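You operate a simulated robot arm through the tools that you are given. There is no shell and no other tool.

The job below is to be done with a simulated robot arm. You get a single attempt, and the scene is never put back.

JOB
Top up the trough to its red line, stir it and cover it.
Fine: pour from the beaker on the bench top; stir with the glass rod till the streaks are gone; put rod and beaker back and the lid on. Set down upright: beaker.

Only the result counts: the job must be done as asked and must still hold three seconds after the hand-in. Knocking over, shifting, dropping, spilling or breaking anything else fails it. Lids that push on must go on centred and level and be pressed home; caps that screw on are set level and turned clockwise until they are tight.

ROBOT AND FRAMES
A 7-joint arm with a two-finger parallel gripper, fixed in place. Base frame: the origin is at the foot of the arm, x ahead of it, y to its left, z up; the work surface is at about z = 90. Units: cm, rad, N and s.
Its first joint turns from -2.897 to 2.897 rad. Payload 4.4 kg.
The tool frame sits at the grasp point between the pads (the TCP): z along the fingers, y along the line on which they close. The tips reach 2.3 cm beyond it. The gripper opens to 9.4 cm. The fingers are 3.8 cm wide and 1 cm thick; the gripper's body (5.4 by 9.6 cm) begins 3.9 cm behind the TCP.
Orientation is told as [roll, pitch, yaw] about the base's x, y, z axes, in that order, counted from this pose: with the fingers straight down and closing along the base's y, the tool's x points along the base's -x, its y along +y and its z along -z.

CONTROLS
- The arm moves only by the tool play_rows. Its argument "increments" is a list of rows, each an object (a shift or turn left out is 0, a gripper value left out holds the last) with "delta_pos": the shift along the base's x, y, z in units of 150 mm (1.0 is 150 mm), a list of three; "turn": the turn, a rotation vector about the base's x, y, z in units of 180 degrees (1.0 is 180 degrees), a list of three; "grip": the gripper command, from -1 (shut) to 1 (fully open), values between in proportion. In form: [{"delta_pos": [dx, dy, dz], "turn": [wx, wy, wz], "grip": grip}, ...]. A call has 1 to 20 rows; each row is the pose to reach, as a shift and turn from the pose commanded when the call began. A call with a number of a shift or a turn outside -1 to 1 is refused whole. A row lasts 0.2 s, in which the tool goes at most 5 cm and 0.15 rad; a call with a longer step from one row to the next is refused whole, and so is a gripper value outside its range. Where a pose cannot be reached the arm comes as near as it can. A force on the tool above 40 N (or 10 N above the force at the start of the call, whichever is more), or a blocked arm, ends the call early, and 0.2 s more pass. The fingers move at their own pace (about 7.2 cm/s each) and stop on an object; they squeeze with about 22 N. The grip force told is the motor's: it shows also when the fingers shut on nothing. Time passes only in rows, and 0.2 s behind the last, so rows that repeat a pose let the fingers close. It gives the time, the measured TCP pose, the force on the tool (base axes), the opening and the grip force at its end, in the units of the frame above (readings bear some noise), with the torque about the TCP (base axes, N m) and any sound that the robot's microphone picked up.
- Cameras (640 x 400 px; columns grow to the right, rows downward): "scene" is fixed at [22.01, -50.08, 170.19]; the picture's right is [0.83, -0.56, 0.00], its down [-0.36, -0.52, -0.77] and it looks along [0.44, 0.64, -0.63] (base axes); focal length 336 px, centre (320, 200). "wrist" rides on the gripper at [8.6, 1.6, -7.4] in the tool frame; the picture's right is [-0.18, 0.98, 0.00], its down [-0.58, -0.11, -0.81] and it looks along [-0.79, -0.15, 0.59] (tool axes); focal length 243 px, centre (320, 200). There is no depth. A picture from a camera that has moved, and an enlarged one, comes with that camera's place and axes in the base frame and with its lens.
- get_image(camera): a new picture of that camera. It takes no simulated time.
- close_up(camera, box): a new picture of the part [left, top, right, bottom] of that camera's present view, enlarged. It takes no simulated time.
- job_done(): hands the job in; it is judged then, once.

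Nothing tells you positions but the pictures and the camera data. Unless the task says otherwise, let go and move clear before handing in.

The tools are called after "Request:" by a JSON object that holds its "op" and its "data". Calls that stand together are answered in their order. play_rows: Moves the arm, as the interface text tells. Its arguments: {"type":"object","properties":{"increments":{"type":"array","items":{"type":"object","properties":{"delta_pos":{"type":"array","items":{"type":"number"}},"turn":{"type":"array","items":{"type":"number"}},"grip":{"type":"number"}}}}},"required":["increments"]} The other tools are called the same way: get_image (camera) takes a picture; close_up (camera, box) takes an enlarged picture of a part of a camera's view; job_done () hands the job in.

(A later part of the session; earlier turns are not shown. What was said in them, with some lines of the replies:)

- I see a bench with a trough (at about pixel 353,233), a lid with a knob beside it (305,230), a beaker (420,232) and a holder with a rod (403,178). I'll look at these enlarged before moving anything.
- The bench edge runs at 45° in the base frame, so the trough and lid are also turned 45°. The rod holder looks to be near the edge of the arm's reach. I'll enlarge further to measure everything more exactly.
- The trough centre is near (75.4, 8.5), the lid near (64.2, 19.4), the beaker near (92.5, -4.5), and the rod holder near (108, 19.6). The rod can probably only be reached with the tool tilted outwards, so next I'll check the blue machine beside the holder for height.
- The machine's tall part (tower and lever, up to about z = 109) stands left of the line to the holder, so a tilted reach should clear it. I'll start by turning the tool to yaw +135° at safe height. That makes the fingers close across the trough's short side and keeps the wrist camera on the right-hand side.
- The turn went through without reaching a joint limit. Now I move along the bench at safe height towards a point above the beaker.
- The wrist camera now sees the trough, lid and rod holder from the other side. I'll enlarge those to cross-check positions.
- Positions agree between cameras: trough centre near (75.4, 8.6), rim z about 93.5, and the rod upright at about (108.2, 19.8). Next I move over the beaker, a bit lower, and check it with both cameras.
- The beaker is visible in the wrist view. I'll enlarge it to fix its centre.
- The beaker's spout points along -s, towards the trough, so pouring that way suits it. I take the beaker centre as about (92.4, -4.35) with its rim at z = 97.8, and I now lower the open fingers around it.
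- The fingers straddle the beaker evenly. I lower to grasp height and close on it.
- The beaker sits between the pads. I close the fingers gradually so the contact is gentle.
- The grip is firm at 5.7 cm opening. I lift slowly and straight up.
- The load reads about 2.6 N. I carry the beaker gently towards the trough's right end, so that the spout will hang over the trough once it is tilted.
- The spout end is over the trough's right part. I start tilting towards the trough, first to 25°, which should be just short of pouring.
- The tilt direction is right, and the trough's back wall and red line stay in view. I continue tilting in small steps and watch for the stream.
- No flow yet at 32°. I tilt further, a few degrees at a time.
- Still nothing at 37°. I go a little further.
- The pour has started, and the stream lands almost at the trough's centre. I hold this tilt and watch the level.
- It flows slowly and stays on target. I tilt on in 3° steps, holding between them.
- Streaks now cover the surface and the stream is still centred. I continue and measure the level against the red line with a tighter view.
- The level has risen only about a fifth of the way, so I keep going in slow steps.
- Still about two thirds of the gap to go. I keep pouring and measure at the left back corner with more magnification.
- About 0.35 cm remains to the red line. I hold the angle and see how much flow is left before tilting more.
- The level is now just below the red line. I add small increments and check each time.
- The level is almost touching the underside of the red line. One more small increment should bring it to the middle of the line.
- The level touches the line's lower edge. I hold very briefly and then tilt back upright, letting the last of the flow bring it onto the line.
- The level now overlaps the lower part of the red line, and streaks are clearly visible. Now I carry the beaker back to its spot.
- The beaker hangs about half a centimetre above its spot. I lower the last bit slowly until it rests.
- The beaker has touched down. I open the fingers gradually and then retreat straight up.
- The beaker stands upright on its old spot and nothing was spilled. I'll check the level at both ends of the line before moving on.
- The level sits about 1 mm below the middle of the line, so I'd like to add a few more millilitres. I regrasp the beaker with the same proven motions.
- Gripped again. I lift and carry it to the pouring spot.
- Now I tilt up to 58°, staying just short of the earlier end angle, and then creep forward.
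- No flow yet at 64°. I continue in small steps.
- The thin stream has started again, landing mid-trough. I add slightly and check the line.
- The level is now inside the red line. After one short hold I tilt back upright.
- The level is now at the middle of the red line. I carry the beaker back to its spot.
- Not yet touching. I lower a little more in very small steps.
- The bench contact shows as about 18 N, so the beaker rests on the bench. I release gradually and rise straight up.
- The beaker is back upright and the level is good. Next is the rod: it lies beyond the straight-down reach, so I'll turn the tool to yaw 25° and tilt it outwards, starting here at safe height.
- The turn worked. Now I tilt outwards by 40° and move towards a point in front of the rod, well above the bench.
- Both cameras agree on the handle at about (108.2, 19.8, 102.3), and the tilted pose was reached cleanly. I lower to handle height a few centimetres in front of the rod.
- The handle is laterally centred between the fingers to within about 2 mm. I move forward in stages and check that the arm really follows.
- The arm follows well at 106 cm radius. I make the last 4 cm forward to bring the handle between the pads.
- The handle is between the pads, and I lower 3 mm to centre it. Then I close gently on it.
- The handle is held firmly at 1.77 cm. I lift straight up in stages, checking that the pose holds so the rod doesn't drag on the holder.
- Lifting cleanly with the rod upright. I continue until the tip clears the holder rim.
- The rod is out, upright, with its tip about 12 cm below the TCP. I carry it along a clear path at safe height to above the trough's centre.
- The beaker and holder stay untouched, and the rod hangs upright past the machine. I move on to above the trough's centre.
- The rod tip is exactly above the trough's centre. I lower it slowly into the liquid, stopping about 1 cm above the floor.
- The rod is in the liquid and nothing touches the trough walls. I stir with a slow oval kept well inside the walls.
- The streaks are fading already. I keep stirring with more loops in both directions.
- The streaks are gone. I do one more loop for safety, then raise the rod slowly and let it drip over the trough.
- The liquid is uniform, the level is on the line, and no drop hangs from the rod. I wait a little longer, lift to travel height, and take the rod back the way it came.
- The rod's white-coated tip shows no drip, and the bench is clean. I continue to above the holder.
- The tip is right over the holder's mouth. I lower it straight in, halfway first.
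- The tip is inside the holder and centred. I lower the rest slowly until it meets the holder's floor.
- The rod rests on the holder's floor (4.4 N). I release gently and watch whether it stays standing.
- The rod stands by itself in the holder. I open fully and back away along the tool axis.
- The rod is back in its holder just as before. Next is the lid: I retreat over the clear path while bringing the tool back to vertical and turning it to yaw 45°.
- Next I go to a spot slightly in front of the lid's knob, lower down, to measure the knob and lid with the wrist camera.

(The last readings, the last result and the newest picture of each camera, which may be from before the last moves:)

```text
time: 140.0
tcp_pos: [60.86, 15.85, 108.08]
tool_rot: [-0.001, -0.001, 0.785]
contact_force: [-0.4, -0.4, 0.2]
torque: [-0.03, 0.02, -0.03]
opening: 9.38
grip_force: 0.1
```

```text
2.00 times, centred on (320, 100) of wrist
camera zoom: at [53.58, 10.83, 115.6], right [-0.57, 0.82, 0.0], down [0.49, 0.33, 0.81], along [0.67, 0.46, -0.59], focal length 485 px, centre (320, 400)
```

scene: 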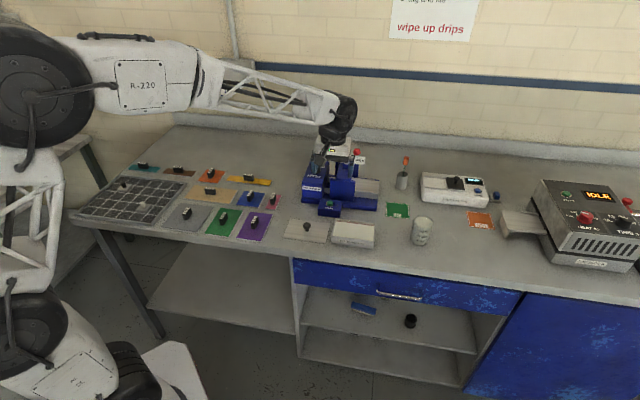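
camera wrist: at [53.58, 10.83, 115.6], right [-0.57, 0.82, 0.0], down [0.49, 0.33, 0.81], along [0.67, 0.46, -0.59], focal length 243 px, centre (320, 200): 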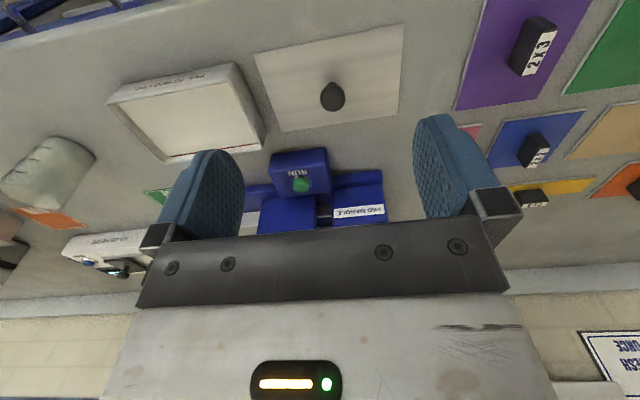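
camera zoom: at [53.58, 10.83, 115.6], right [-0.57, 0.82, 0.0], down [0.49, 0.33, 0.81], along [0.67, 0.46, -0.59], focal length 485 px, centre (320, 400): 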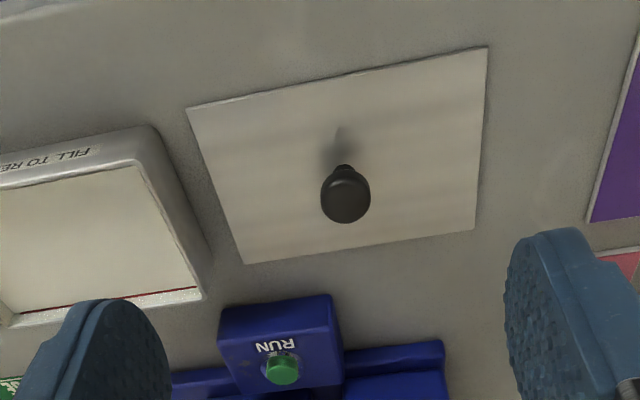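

The knob sits at the lid's centre, near (64.2, 19.5), with the head about 2.5 cm across at z ≈ 92.9. I move above it and come down partway.

Request:
{"op": "play_rows", "data": {"increments": [{"delta_pos": [0.1, 0.1, -0.15]}, {"delta_pos": [0.2, 0.2, -0.35]}, {"delta_pos": [0.238, 0.242, -0.55]}, {"delta_pos": [0.238, 0.242, -0.66]}, {"delta_pos": [0.238, 0.242, -0.66]}]}}

Request:
{"op": "get_image", "data": {"camera": "wrist"}}

Request:
{"op": "close_up", "data": {"camera": "scene", "box": [270, 190, 370, 255]}}

```text
time: 141.2
tcp_pos: [64.12, 19.33, 98.33]
tool_rot: [0.001, 0.0, 0.786]
contact_force: [0.7, -0.6, -0.8]
torque: [-0.05, 0.01, 0.01]
opening: 9.41
grip_force: 0.1
```

```text
taken
camera wrist: at [56.94, 14.33, 105.72], right [-0.57, 0.82, 0.0], down [0.49, 0.33, 0.81], along [0.67, 0.46, -0.59], focal length 243 px, centre (320, 200)
```

wrist: 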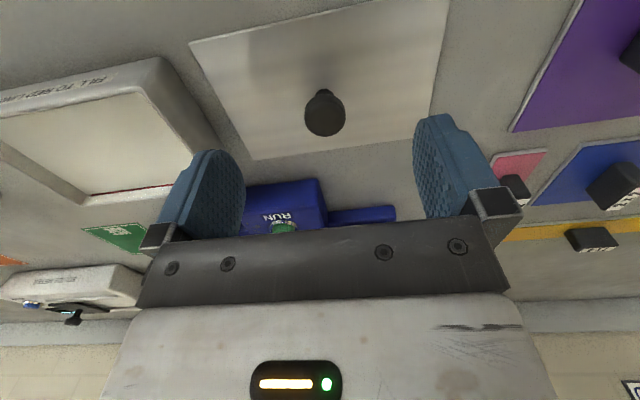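

```text
6.15 times, centred on (320, 222) of scene
camera zoom: at [22.01, -50.08, 170.19], right [0.83, -0.56, 0.0], down [-0.36, -0.52, -0.77], along [0.44, 0.64, -0.63], focal length 2068 px, centre (320, 62)
```

zoom: 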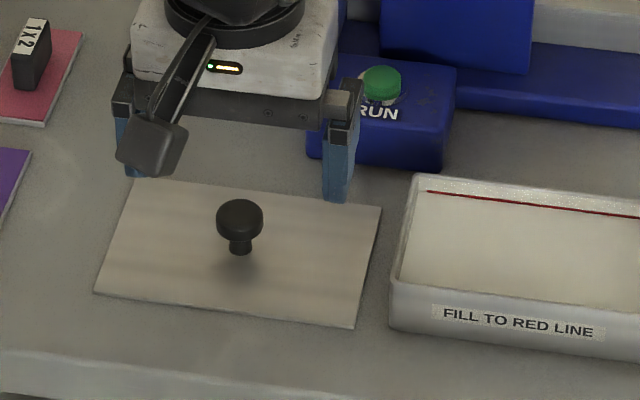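

The knob is about 3 mm left of the finger centre. I correct that and descend around it.

Request:
{"op": "play_rows", "data": {"increments": [{"delta_pos": [-0.015, 0.007, -0.12]}, {"delta_pos": [-0.015, 0.007, -0.24]}, {"delta_pos": [-0.015, 0.007, -0.31]}, {"delta_pos": [-0.015, 0.007, -0.335]}, {"delta_pos": [-0.015, 0.007, -0.335]}]}}

Request:
{"op": "get_image", "data": {"camera": "wrist"}}

Request:
{"op": "close_up", "data": {"camera": "scene", "box": [270, 190, 370, 255]}}

```text
time: 142.4
tcp_pos: [64.01, 19.43, 92.98]
tool_rot: [0.0, 0.0, 0.785]
contact_force: [-0.8, -0.5, 0.0]
torque: [0.03, 0.03, -0.01]
opening: 9.39
grip_force: 0.0
```

```text
taken
camera wrist: at [56.75, 14.41, 100.51], right [-0.57, 0.82, 0.0], down [0.49, 0.33, 0.81], along [0.67, 0.46, -0.59], focal length 243 px, centre (320, 200)
```

wrist: 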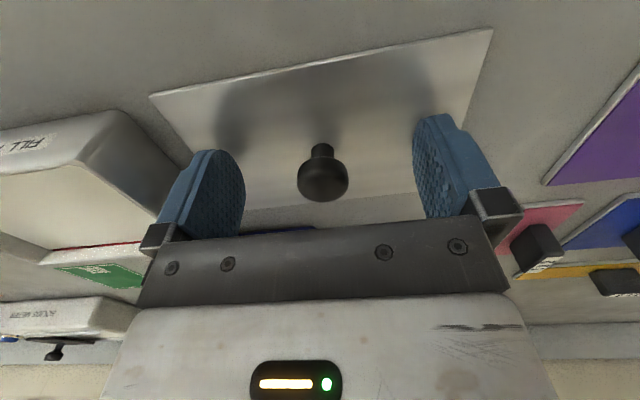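

```text
6.15 times, centred on (320, 222) of scene
camera zoom: at [22.01, -50.08, 170.19], right [0.83, -0.56, 0.0], down [-0.36, -0.52, -0.77], along [0.44, 0.64, -0.63], focal length 2068 px, centre (320, 62)
```

zoom: 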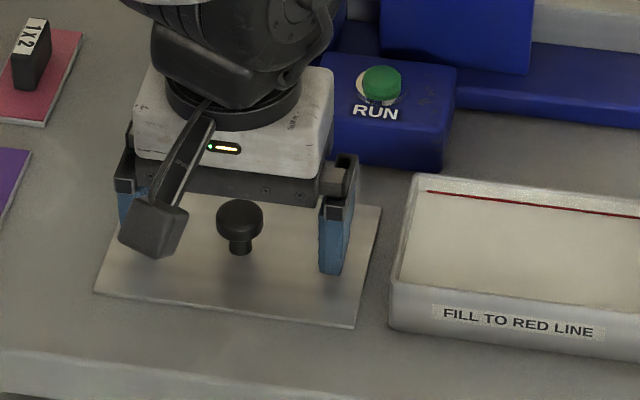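

The knob head is centred between the pads and the tips are clear of the plate. I close gently.

Request:
{"op": "play_rows", "data": {"increments": [{"grip": 0.4}, {"grip": 0.0}, {"grip": -0.2}, {"grip": -0.3}, {"grip": -0.36}, {"grip": -0.4}, {"grip": -0.44}, {"grip": -0.48}, {"grip": -0.52}, {"grip": -0.6}, {"grip": -0.8}, {"grip": -1}, {"grip": -1}, {"grip": -1}]}}

Request:
{"op": "get_image", "data": {"camera": "wrist"}}

Request:
{"op": "close_up", "data": {"camera": "scene", "box": [270, 190, 370, 255]}}

```text
time: 145.4
tcp_pos: [64.06, 19.36, 93.02]
tool_rot: [-0.001, -0.001, 0.785]
contact_force: [-0.5, 0.2, 0.3]
torque: [-0.01, 0.01, -0.03]
opening: 2.46
grip_force: 21.4
```

```text
taken
camera wrist: at [56.76, 14.41, 100.53], right [-0.57, 0.82, 0.0], down [0.49, 0.33, 0.81], along [0.67, 0.46, -0.59], focal length 243 px, centre (320, 200)
```

wrist: 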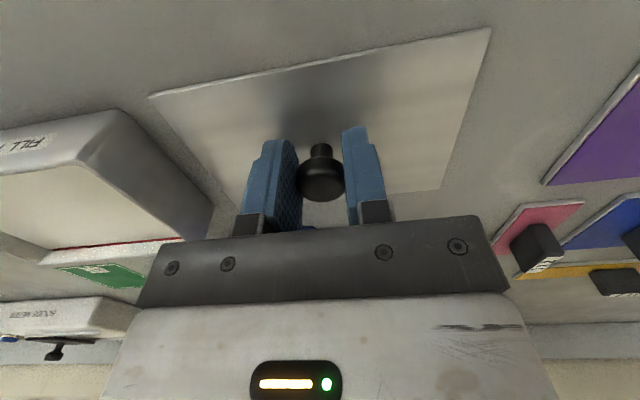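

```text
6.15 times, centred on (320, 222) of scene
camera zoom: at [22.01, -50.08, 170.19], right [0.83, -0.56, 0.0], down [-0.36, -0.52, -0.77], along [0.44, 0.64, -0.63], focal length 2068 px, centre (320, 62)
```

zoom: 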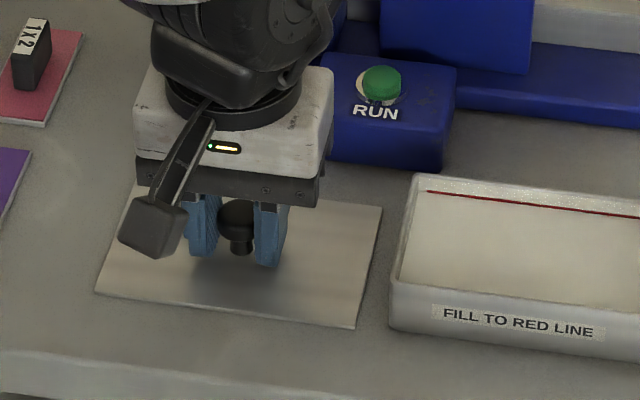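

The knob is held at 2.46 cm and the lid hasn't shifted. I lift it slowly and check that it hangs level.

Request:
{"op": "play_rows", "data": {"increments": [{"delta_pos": [0, 0, 0.02]}, {"delta_pos": [0, 0, 0.06]}, {"delta_pos": [0, 0, 0.12]}, {"delta_pos": [0, 0, 0.19]}, {"delta_pos": [0, 0, 0.26]}, {"delta_pos": [0, 0, 0.33]}, {"delta_pos": [0, 0, 0.38]}, {"delta_pos": [0, 0, 0.4]}, {"delta_pos": [0, 0, 0.4]}]}}

Request:
{"op": "get_image", "data": {"camera": "wrist"}}

Request:
{"op": "close_up", "data": {"camera": "scene", "box": [270, 190, 370, 255]}}

```text
time: 147.4
tcp_pos: [63.87, 19.35, 99.33]
tool_rot: [0.0, -0.001, 0.784]
contact_force: [0.9, 0.1, -1.4]
torque: [0.0, -0.02, -0.02]
opening: 2.49
grip_force: 22.0
```

```text
taken
camera wrist: at [56.71, 14.5, 106.86], right [-0.57, 0.82, 0.0], down [0.49, 0.33, 0.81], along [0.67, 0.46, -0.59], focal length 243 px, centre (320, 200)
```

wrist: 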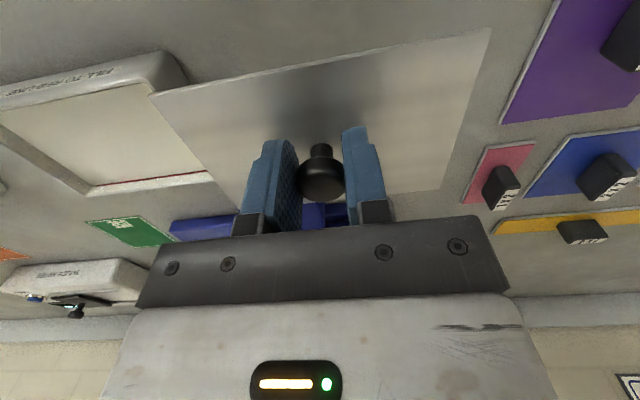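

```text
6.15 times, centred on (320, 222) of scene
camera zoom: at [22.01, -50.08, 170.19], right [0.83, -0.56, 0.0], down [-0.36, -0.52, -0.77], along [0.44, 0.64, -0.63], focal length 2068 px, centre (320, 62)
```

zoom: 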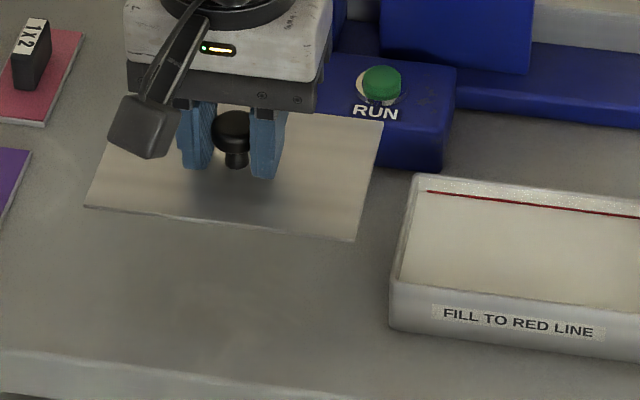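

The lid hangs level. I carry it over to above the trough, keeping it well above the rim.

Request:
{"op": "play_rows", "data": {"increments": [{"delta_pos": [0.02, -0.019, 0]}, {"delta_pos": [0.06, -0.058, 0]}, {"delta_pos": [0.12, -0.116, 0]}, {"delta_pos": [0.2, -0.194, 0]}, {"delta_pos": [0.28, -0.272, 0]}, {"delta_pos": [0.37, -0.359, 0]}, {"delta_pos": [0.46, -0.446, 0]}, {"delta_pos": [0.55, -0.534, 0]}, {"delta_pos": [0.63, -0.611, 0]}, {"delta_pos": [0.69, -0.67, 0]}, {"delta_pos": [0.73, -0.709, 0]}, {"delta_pos": [0.749, -0.727, 0]}, {"delta_pos": [0.749, -0.727, 0]}, {"delta_pos": [0.749, -0.727, 0]}]}}

Request:
{"op": "get_image", "data": {"camera": "wrist"}}

Request:
{"op": "close_up", "data": {"camera": "scene", "box": [318, 195, 398, 255]}}

```text
time: 150.4
tcp_pos: [75.27, 8.63, 99.32]
tool_rot: [0.001, 0.0, 0.785]
contact_force: [-0.7, 0.4, -0.8]
torque: [0.02, -0.02, 0.01]
opening: 2.49
grip_force: 22.1
```

```text
taken
camera wrist: at [68.05, 3.57, 106.78], right [-0.57, 0.82, 0.0], down [0.49, 0.33, 0.81], along [0.67, 0.46, -0.59], focal length 243 px, centre (320, 200)
```

wrist: 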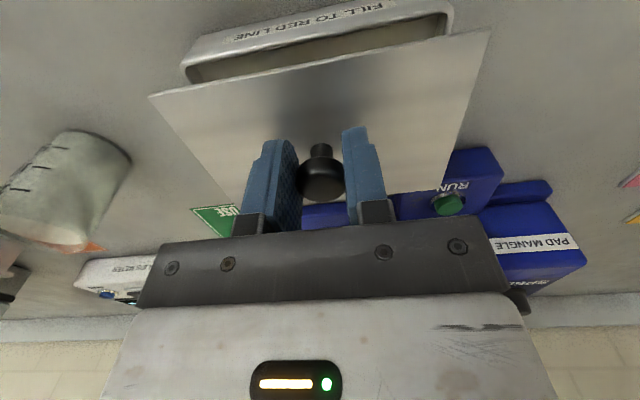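

```text
6.67 times, centred on (358, 225) of scene
camera zoom: at [22.01, -50.08, 170.19], right [0.83, -0.56, 0.0], down [-0.36, -0.52, -0.77], along [0.44, 0.64, -0.63], focal length 2240 px, centre (67, 33)
```

zoom: 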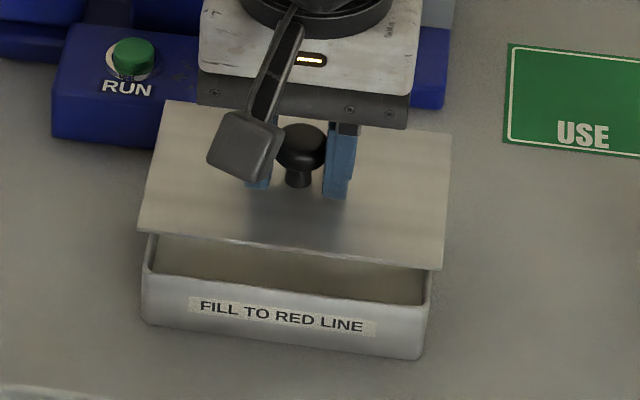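

The lid is over the trough. I enlarge its edges to check for a lip and to compare alignment.

Request:
{"op": "close_up", "data": {"camera": "scene", "box": [332, 222, 352, 242]}}

Request:
{"op": "close_up", "data": {"camera": "scene", "box": [362, 224, 386, 252]}}

Request:
{"op": "close_up", "data": {"camera": "wrist", "box": [140, 0, 500, 220]}}

```text
16.00 times, centred on (342, 232) of scene
camera zoom: at [22.01, -50.08, 170.19], right [0.83, -0.56, 0.0], down [-0.36, -0.52, -0.77], along [0.44, 0.64, -0.63], focal length 5376 px, centre (-32, -312)
```

zoom: 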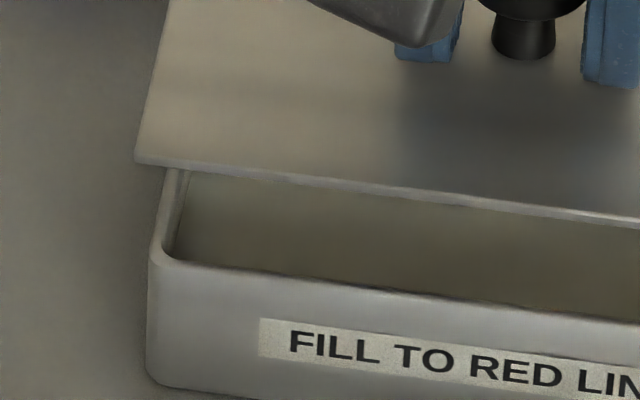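

```text
14.29 times, centred on (374, 238) of scene
camera zoom: at [22.01, -50.08, 170.19], right [0.83, -0.56, 0.0], down [-0.36, -0.52, -0.77], along [0.44, 0.64, -0.63], focal length 4800 px, centre (-451, -343)
```

zoom: 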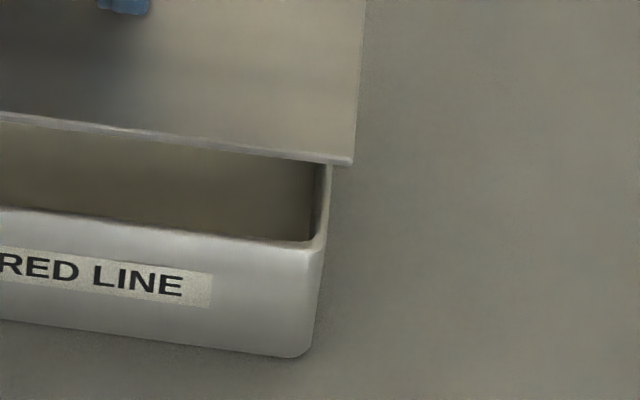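

```text
1.78 times, centred on (320, 110) of wrist
camera zoom: at [68.05, 3.57, 106.78], right [-0.57, 0.82, 0.0], down [0.49, 0.33, 0.81], along [0.67, 0.46, -0.59], focal length 431 px, centre (320, 360)
```

zoom: 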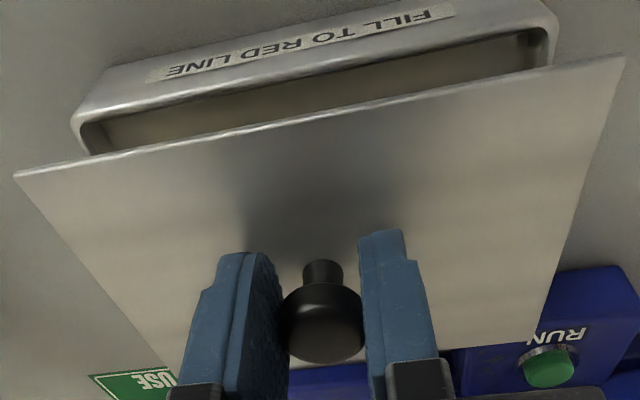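

The lid is a plain flat plate. I lower it to about half a centimetre above the rim and compare the overhangs there, where parallax is small.

Request:
{"op": "play_rows", "data": {"increments": [{"delta_pos": [0, 0, -0.04]}, {"delta_pos": [0, 0, -0.08]}, {"delta_pos": [0, 0, -0.11]}, {"delta_pos": [0, 0, -0.133]}, {"delta_pos": [0, 0, -0.133]}]}}

Request:
{"op": "close_up", "data": {"camera": "scene", "box": [332, 222, 352, 242]}}

Request:
{"op": "close_up", "data": {"camera": "scene", "box": [362, 224, 386, 252]}}

Request:
{"op": "close_up", "data": {"camera": "wrist", "box": [140, 0, 500, 220]}}

Request:
{"op": "close_up", "data": {"camera": "scene", "box": [318, 195, 398, 255]}}

```text
time: 151.6
tcp_pos: [75.24, 8.54, 97.03]
tool_rot: [-0.001, -0.001, 0.785]
contact_force: [0.0, 0.1, -0.1]
torque: [0.01, -0.03, -0.01]
opening: 2.46
grip_force: 21.8
```

```text
16.00 times, centred on (342, 232) of scene
camera zoom: at [22.01, -50.08, 170.19], right [0.83, -0.56, 0.0], down [-0.36, -0.52, -0.77], along [0.44, 0.64, -0.63], focal length 5376 px, centre (-32, -312)
```

zoom: 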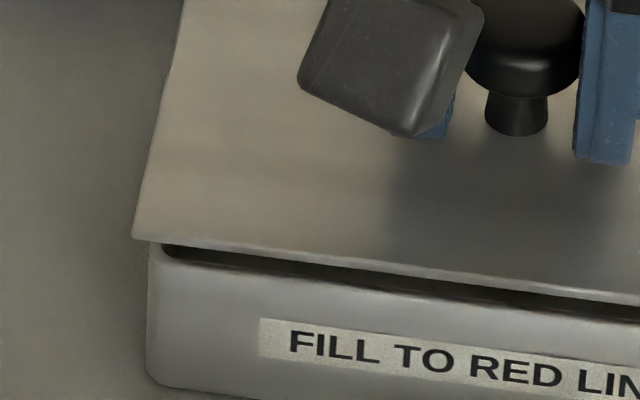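

```text
14.29 times, centred on (374, 238) of scene
camera zoom: at [22.01, -50.08, 170.19], right [0.83, -0.56, 0.0], down [-0.36, -0.52, -0.77], along [0.44, 0.64, -0.63], focal length 4800 px, centre (-451, -343)
```

zoom: 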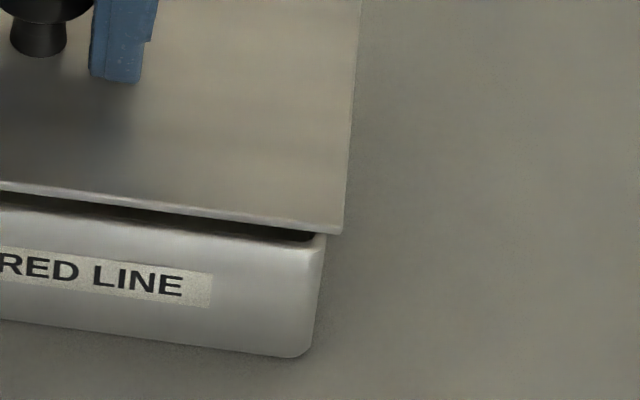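

```text
1.78 times, centred on (320, 110) of wrist
camera zoom: at [68.03, 3.57, 104.7], right [-0.57, 0.82, 0.0], down [0.49, 0.33, 0.81], along [0.67, 0.46, -0.59], focal length 431 px, centre (320, 360)
```

zoom: 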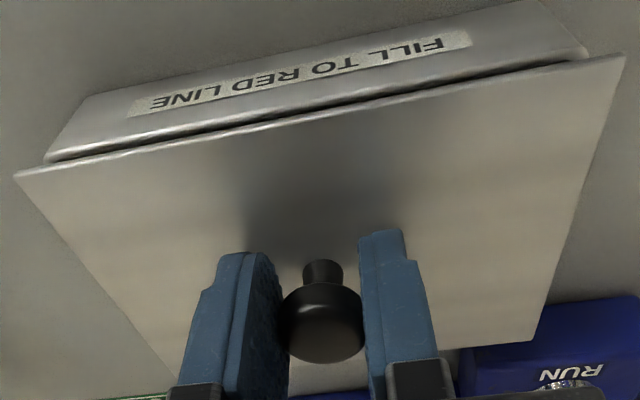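

```text
6.67 times, centred on (358, 225) of scene
camera zoom: at [22.01, -50.08, 170.19], right [0.83, -0.56, 0.0], down [-0.36, -0.52, -0.77], along [0.44, 0.64, -0.63], focal length 2240 px, centre (67, 33)
```

zoom: 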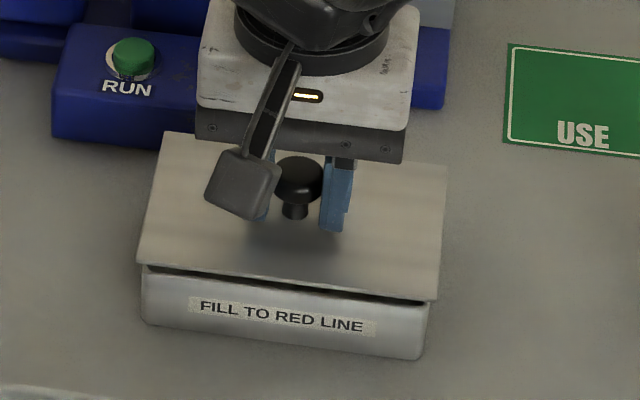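

Left and right overhangs match, but the lid sits about 4 mm too far back, with its front edge flush with the trough's front instead of overhanging. I shift it forward and recheck.

Request:
{"op": "play_rows", "data": {"increments": [{"delta_pos": [-0.012, -0.008, 0]}, {"delta_pos": [-0.0236, -0.016, 0]}, {"delta_pos": [-0.0236, -0.016, 0]}]}}

Request:
{"op": "close_up", "data": {"camera": "scene", "box": [332, 222, 352, 242]}}

Request:
{"op": "close_up", "data": {"camera": "scene", "box": [362, 224, 386, 252]}}

Request:
{"op": "close_up", "data": {"camera": "wrist", "box": [140, 0, 500, 220]}}

```text
time: 152.4
tcp_pos: [75.01, 8.22, 97.25]
tool_rot: [0.0, 0.001, 0.787]
contact_force: [-1.3, 0.4, -1.9]
torque: [-0.02, 0.02, -0.03]
opening: 2.45
grip_force: 22.5
```

```text
16.00 times, centred on (342, 232) of scene
camera zoom: at [22.01, -50.08, 170.19], right [0.83, -0.56, 0.0], down [-0.36, -0.52, -0.77], along [0.44, 0.64, -0.63], focal length 5376 px, centre (-32, -312)
```

zoom: 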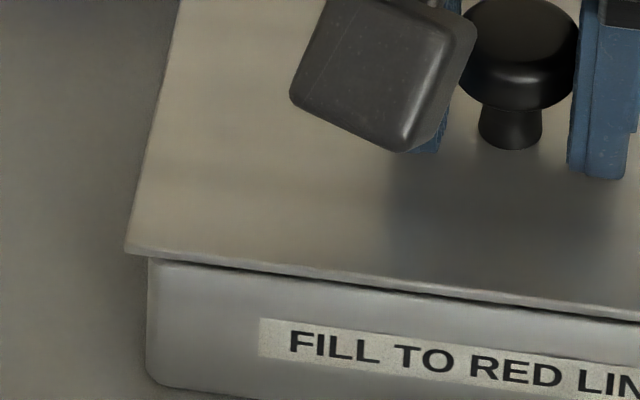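

```text
14.29 times, centred on (374, 238) of scene
camera zoom: at [22.01, -50.08, 170.19], right [0.83, -0.56, 0.0], down [-0.36, -0.52, -0.77], along [0.44, 0.64, -0.63], focal length 4800 px, centre (-451, -343)
```

zoom: 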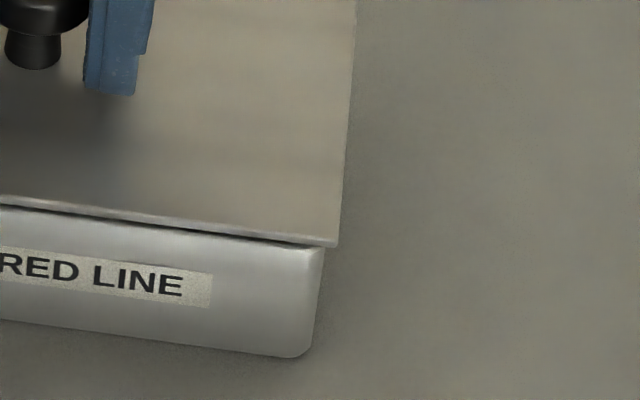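

```text
1.78 times, centred on (320, 110) of wrist
camera zoom: at [67.65, 3.29, 104.75], right [-0.57, 0.82, 0.0], down [0.49, 0.33, 0.81], along [0.67, 0.46, -0.59], focal length 431 px, centre (320, 360)
```

zoom: 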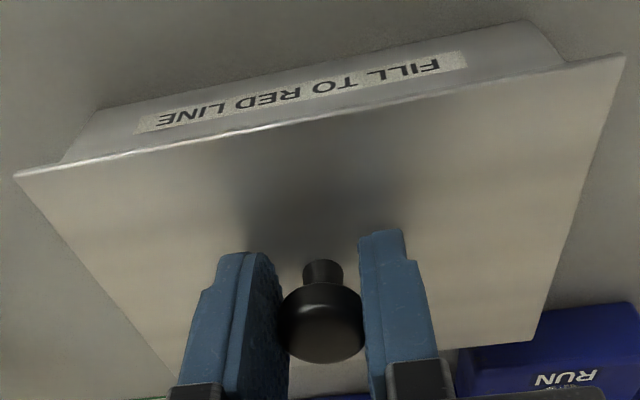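

Now the overhang is even on the left, right and front, and the edges are parallel. I lower gently until the lid touches the rim.

Request:
{"op": "play_rows", "data": {"increments": [{"delta_pos": [0, 0, -0.01]}, {"delta_pos": [0, 0, -0.02]}, {"delta_pos": [0, 0, -0.026]}, {"delta_pos": [0, 0, -0.026]}]}}

Request:
{"op": "play_rows", "data": {"increments": [{"delta_pos": [0, 0, -0.005]}, {"delta_pos": [0, 0, -0.009]}, {"delta_pos": [0, 0, -0.009]}]}}

Request:
{"op": "close_up", "data": {"camera": "scene", "box": [318, 195, 398, 255]}}

```text
time: 153.4
tcp_pos: [75.07, 8.38, 96.74]
tool_rot: [-0.001, -0.001, 0.785]
contact_force: [-0.3, 0.1, -0.2]
torque: [0.0, -0.02, -0.01]
opening: 2.46
grip_force: 21.6
```

```text
time: 154.2
tcp_pos: [75.02, 8.42, 96.54]
tool_rot: [0.0, 0.0, 0.785]
contact_force: [-0.3, -0.3, -1.4]
torque: [-0.02, 0.05, -0.02]
opening: 2.5
grip_force: 22.1
```

```text
6.67 times, centred on (358, 225) of scene
camera zoom: at [22.01, -50.08, 170.19], right [0.83, -0.56, 0.0], down [-0.36, -0.52, -0.77], along [0.44, 0.64, -0.63], focal length 2240 px, centre (67, 33)
```

zoom: 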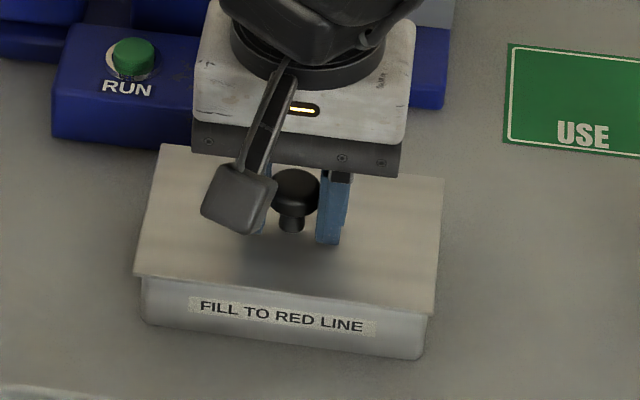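

Not touching yet. I continue in 1 mm steps with force checks.

Request:
{"op": "play_rows", "data": {"increments": [{"delta_pos": [0, 0, -0.004]}, {"delta_pos": [0, 0, -0.007]}, {"delta_pos": [0, 0, -0.007]}]}}

Request:
{"op": "play_rows", "data": {"increments": [{"delta_pos": [0, 0, -0.004]}, {"delta_pos": [0, 0, -0.007]}, {"delta_pos": [0, 0, -0.007]}]}}

```text
time: 155.0
tcp_pos: [74.89, 8.32, 96.44]
tool_rot: [0.0, 0.0, 0.784]
contact_force: [-2.1, 1.3, 8.4]
torque: [0.01, 0.03, 0.0]
opening: 2.47
grip_force: 22.1
```

```text
time: 155.8
tcp_pos: [75.09, 8.42, 96.45]
tool_rot: [0.0, -0.003, 0.784]
contact_force: [-2.7, 8.5, 20.1]
torque: [0.15, -0.06, 0.06]
opening: 2.52
grip_force: 22.4
```

Contact came right at the expected height, and it now presses with about 20 N. I look at the seating from both cameras.

Request:
{"op": "close_up", "data": {"camera": "scene", "box": [332, 222, 352, 242]}}

Request:
{"op": "close_up", "data": {"camera": "scene", "box": [362, 224, 386, 252]}}

Request:
{"op": "close_up", "data": {"camera": "wrist", "box": [140, 0, 500, 220]}}

Request:
{"op": "close_up", "data": {"camera": "scene", "box": [318, 195, 398, 255]}}

```text
16.00 times, centred on (342, 232) of scene
camera zoom: at [22.01, -50.08, 170.19], right [0.83, -0.56, 0.0], down [-0.36, -0.52, -0.77], along [0.44, 0.64, -0.63], focal length 5376 px, centre (-32, -312)
```

zoom: 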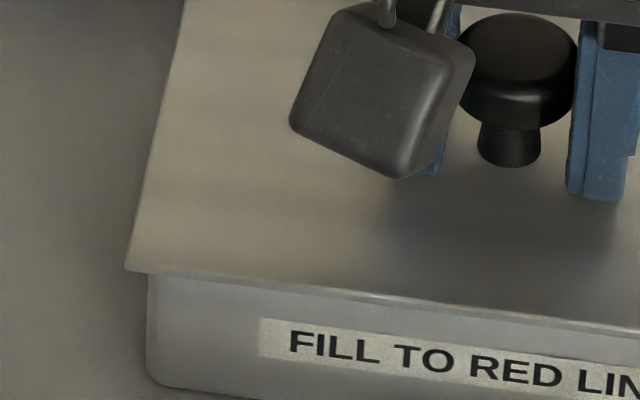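

```text
14.29 times, centred on (374, 238) of scene
camera zoom: at [22.01, -50.08, 170.19], right [0.83, -0.56, 0.0], down [-0.36, -0.52, -0.77], along [0.44, 0.64, -0.63], focal length 4800 px, centre (-451, -343)
```

zoom: 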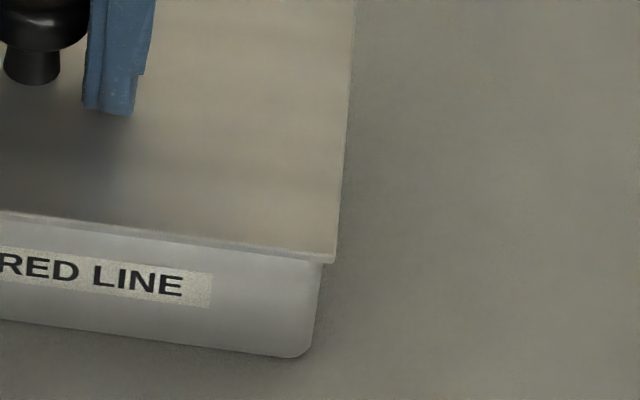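

```text
1.78 times, centred on (320, 110) of wrist
camera zoom: at [67.74, 3.37, 104.0], right [-0.57, 0.82, 0.0], down [0.49, 0.33, 0.81], along [0.67, 0.46, -0.59], focal length 431 px, centre (320, 360)
```

zoom: 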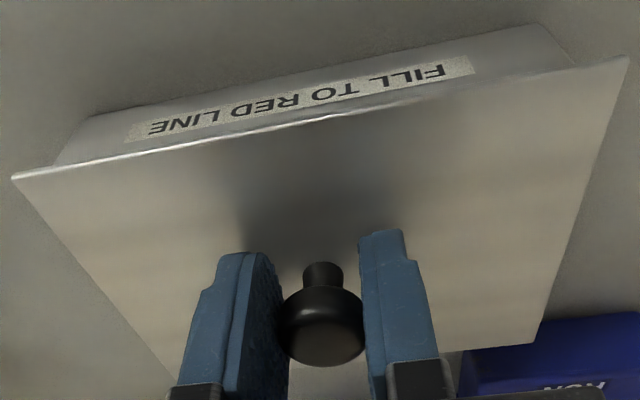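

```text
6.67 times, centred on (358, 225) of scene
camera zoom: at [22.01, -50.08, 170.19], right [0.83, -0.56, 0.0], down [-0.36, -0.52, -0.77], along [0.44, 0.64, -0.63], focal length 2240 px, centre (67, 33)
```

zoom: 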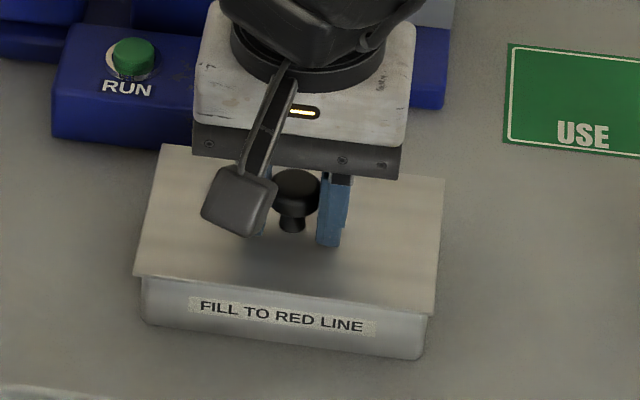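

The lid lies flat on the rim, centred all round. I press a little more to be sure it is home.

Request:
{"op": "play_rows", "data": {"increments": [{"delta_pos": [0, 0, -0.003]}, {"delta_pos": [0, 0, -0.006]}, {"delta_pos": [0, 0, -0.006]}, {"delta_pos": [0, 0, -0.006]}]}}

```text
time: 156.8
tcp_pos: [74.99, 8.34, 96.39]
tool_rot: [0.001, -0.002, 0.785]
contact_force: [3.9, 4.4, 21.6]
torque: [0.16, -0.16, 0.03]
opening: 2.49
grip_force: 21.9
```

It holds at about 21 N without moving further, so the lid is seated. I ease off and open the fingers gradually.

Request:
{"op": "play_rows", "data": {"increments": [{"delta_pos": [0, 0, 0.007]}, {"delta_pos": [0, 0, 0.012]}, {"delta_pos": [0, 0, 0.012], "grip": -0.47}, {"delta_pos": [0, 0, 0.012], "grip": -0.44}, {"delta_pos": [0, 0, 0.012], "grip": -0.4}, {"delta_pos": [0, 0, 0.012], "grip": -0.3}, {"delta_pos": [0, 0, 0.012], "grip": -0.15}, {"delta_pos": [0, 0, 0.012], "grip": 0}, {"delta_pos": [0, 0, 0.012], "grip": 0}]}}

Request:
{"op": "play_rows", "data": {"increments": [{"delta_pos": [0, 0, 0.05]}, {"delta_pos": [0, 0, 0.15]}, {"delta_pos": [0, 0, 0.3]}, {"delta_pos": [0, 0, 0.4]}, {"delta_pos": [0, 0, 0.4]}]}}

Request:
{"op": "get_image", "data": {"camera": "wrist"}}

Request:
{"op": "close_up", "data": {"camera": "scene", "box": [318, 195, 398, 255]}}

```text
time: 158.8
tcp_pos: [74.94, 8.35, 96.61]
tool_rot: [0.001, 0.0, 0.785]
contact_force: [0.1, 0.0, 0.9]
torque: [0.0, -0.02, 0.0]
opening: 4.69
grip_force: 0.0
```

```text
time: 160.0
tcp_pos: [74.88, 8.28, 102.56]
tool_rot: [0.0, 0.001, 0.786]
contact_force: [-0.9, -0.3, -0.6]
torque: [0.0, -0.01, 0.02]
opening: 4.7
grip_force: 0.0
```

```text
taken
camera wrist: at [67.62, 3.35, 110.09], right [-0.57, 0.82, 0.0], down [0.49, 0.33, 0.81], along [0.67, 0.46, -0.59], focal length 243 px, centre (320, 200)
```

wrist: 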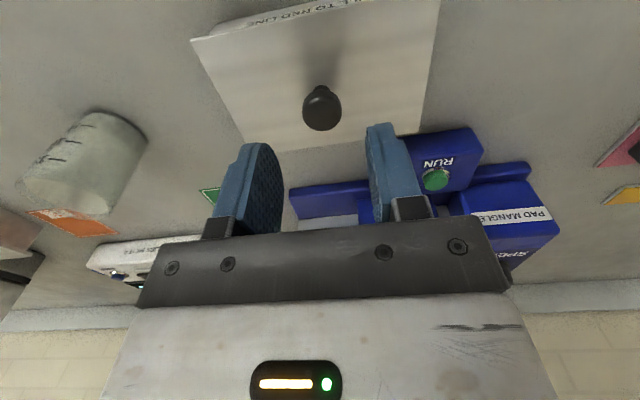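

```text
6.67 times, centred on (358, 225) of scene
camera zoom: at [22.01, -50.08, 170.19], right [0.83, -0.56, 0.0], down [-0.36, -0.52, -0.77], along [0.44, 0.64, -0.63], focal length 2240 px, centre (67, 33)
```

zoom: 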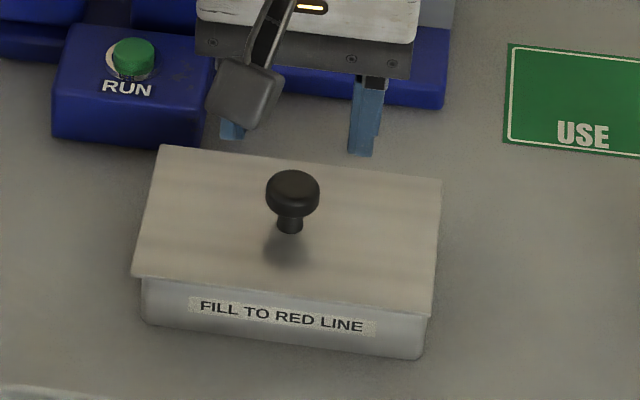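

The lid looks centred and level with no gap. I'll check its edges closely, and also the rest of the bench.

Request:
{"op": "close_up", "data": {"camera": "scene", "box": [326, 214, 382, 249]}}

Request:
{"op": "close_up", "data": {"camera": "scene", "box": [370, 140, 510, 260]}}

Request:
{"op": "close_up", "data": {"camera": "wrist", "box": [160, 0, 480, 200]}}

```text
11.43 times, centred on (354, 232) of scene
camera zoom: at [22.01, -50.08, 170.19], right [0.83, -0.56, 0.0], down [-0.36, -0.52, -0.77], along [0.44, 0.64, -0.63], focal length 3840 px, centre (-69, -160)
```

zoom: 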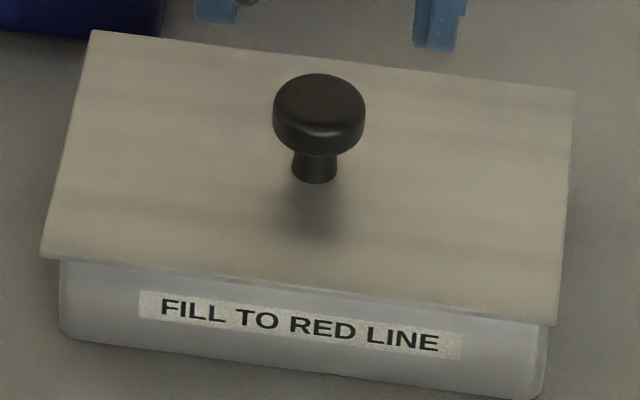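

```text
3.33 times, centred on (440, 200) of scene
camera zoom: at [22.01, -50.08, 170.19], right [0.83, -0.56, 0.0], down [-0.36, -0.52, -0.77], along [0.44, 0.64, -0.63], focal length 1120 px, centre (-80, 200)
```

zoom: 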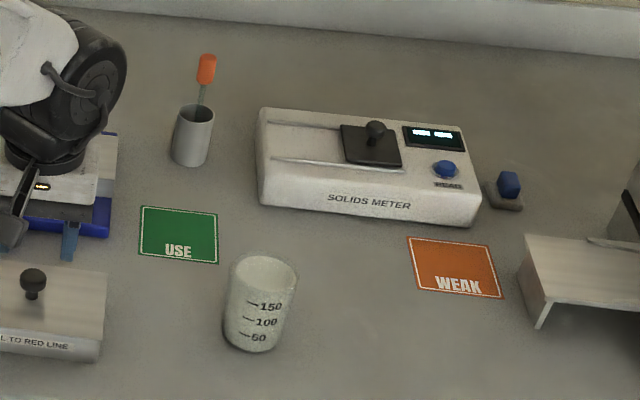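

```text
2.00 times, centred on (320, 100) of wrist
camera zoom: at [67.62, 3.35, 110.09], right [-0.57, 0.82, 0.0], down [0.49, 0.33, 0.81], along [0.67, 0.46, -0.59], focal length 485 px, centre (320, 400)
```

zoom: 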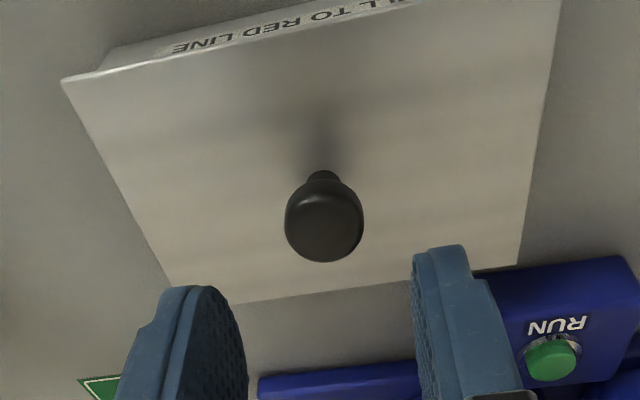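

The rod, beaker and everything else look in order. I'll measure the lid overhang once more at the two front corners, using the same views as before.

Request:
{"op": "close_up", "data": {"camera": "scene", "box": [326, 228, 342, 244]}}

Request:
{"op": "close_up", "data": {"camera": "scene", "box": [366, 234, 382, 250]}}

```text
16.00 times, centred on (334, 236) of scene
camera zoom: at [22.01, -50.08, 170.19], right [0.83, -0.56, 0.0], down [-0.36, -0.52, -0.77], along [0.44, 0.64, -0.63], focal length 5376 px, centre (96, -376)
```

zoom: 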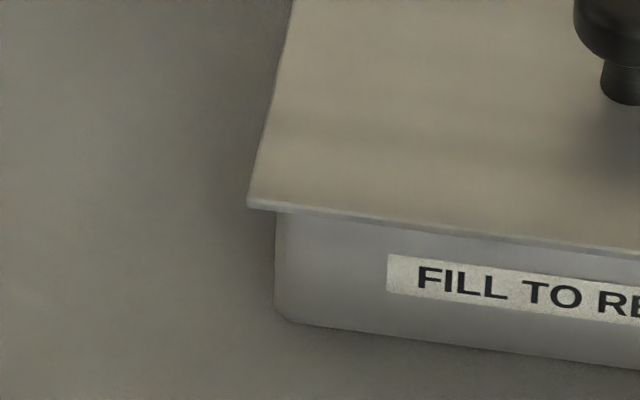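

```text
16.00 times, centred on (374, 242) of scene
camera zoom: at [22.01, -50.08, 170.19], right [0.83, -0.56, 0.0], down [-0.36, -0.52, -0.77], along [0.44, 0.64, -0.63], focal length 5376 px, centre (-544, -472)
```

zoom: 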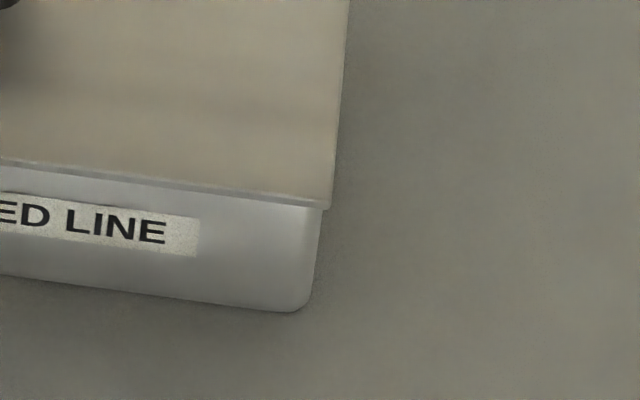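

The lid is flush and within about 1 mm of centre. I move the arm clear upwards and take a last overall look.

Request:
{"op": "play_rows", "data": {"increments": [{"delta_pos": [0, 0, 0.2]}, {"delta_pos": [0, 0, 0.5]}, {"delta_pos": [0, 0, 0.8]}, {"delta_pos": [-0.2, 0, 1.0]}, {"delta_pos": [-0.45, 0, 1.0]}, {"delta_pos": [-0.7, 0, 1.0]}, {"delta_pos": [-0.7, 0, 1.0]}, {"delta_pos": [-0.7, 0, 1.0]}]}}

Request:
{"op": "get_image", "data": {"camera": "scene"}}

Request:
{"op": "close_up", "data": {"camera": "scene", "box": [290, 140, 450, 255]}}

Request:
{"op": "close_up", "data": {"camera": "scene", "box": [380, 150, 428, 195]}}

```text
time: 161.8
tcp_pos: [64.34, 8.43, 117.72]
tool_rot: [0.0, -0.001, 0.786]
contact_force: [0.3, 0.3, -0.4]
torque: [0.0, 0.03, 0.02]
opening: 4.7
grip_force: 0.0
```

```text
taken
```

scene: 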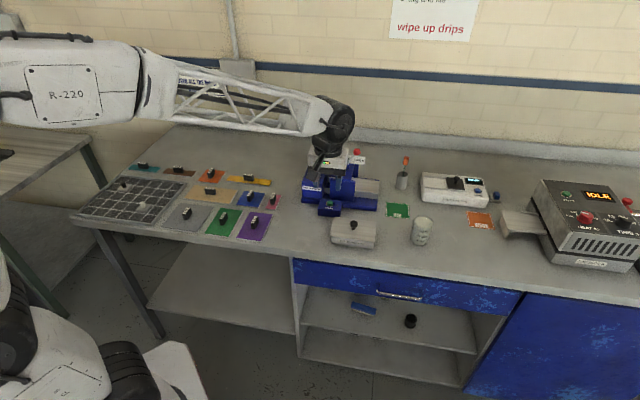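

```text
3.48 times, centred on (370, 198) of scene
camera zoom: at [22.01, -50.08, 170.19], right [0.83, -0.56, 0.0], down [-0.36, -0.52, -0.77], along [0.44, 0.64, -0.63], focal length 1169 px, centre (146, 209)
```

zoom: 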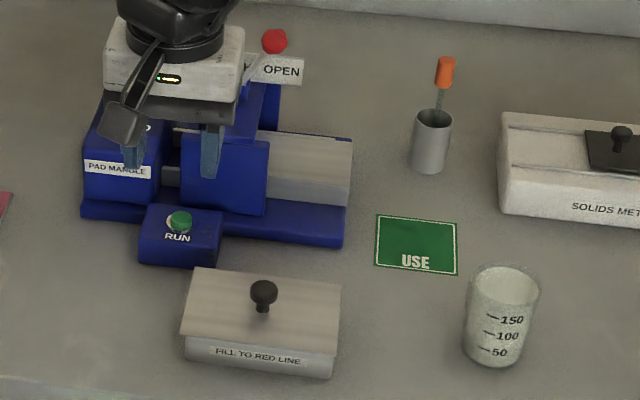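

```text
8.89 times, centred on (404, 172) of scene
camera zoom: at [22.01, -50.08, 170.19], right [0.83, -0.56, 0.0], down [-0.36, -0.52, -0.77], along [0.44, 0.64, -0.63], focal length 2987 px, centre (-427, 444)
```

zoom: 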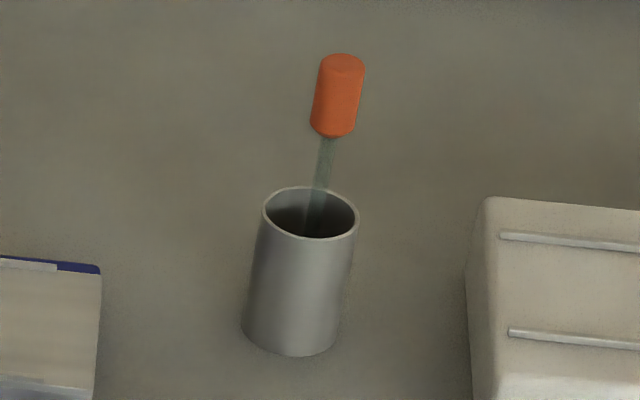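

Everything is in place:
- **Trough:** filled to its red line, with the streaks stirred out and the lid on flat.
- **Rod:** back in its holder.
- **Beaker:** upright on its old spot.
- **Bench and arm:** the bench is clean and the arm is clear.

I hand the job in.

Request:
{"op": "job_done", "data": {}}

```text
The job is handed in.
```

The trough is filled to its red line, stirred until the streaks were gone, and covered, and I've handed the job in. The hand-in only confirmed receipt, so I don't have a verdict yet.

- **Filling:** I poured from the bench-top beaker in two goes, because the first left the level about 1 mm low. It ended at about the middle of the red line, and I saw nothing spilled.
- **Beaker:** it stands upright within about 4 mm of where it started.
- **Stirring:** four loops with the glass rod cleared the streaks. I let the rod drip over the trough, then put it back in its holder, where it stands as before.
- **Lid:** it lies flat on the rim with no visible gap, about 1 mm off centre to the left. I pressed it down with about 21 N through the knob and it did not move further. It is a plain flat plate, so there was no push fit to feel.

The arm is clear of everything, and the other items on the bench look undisturbed in the last picture.
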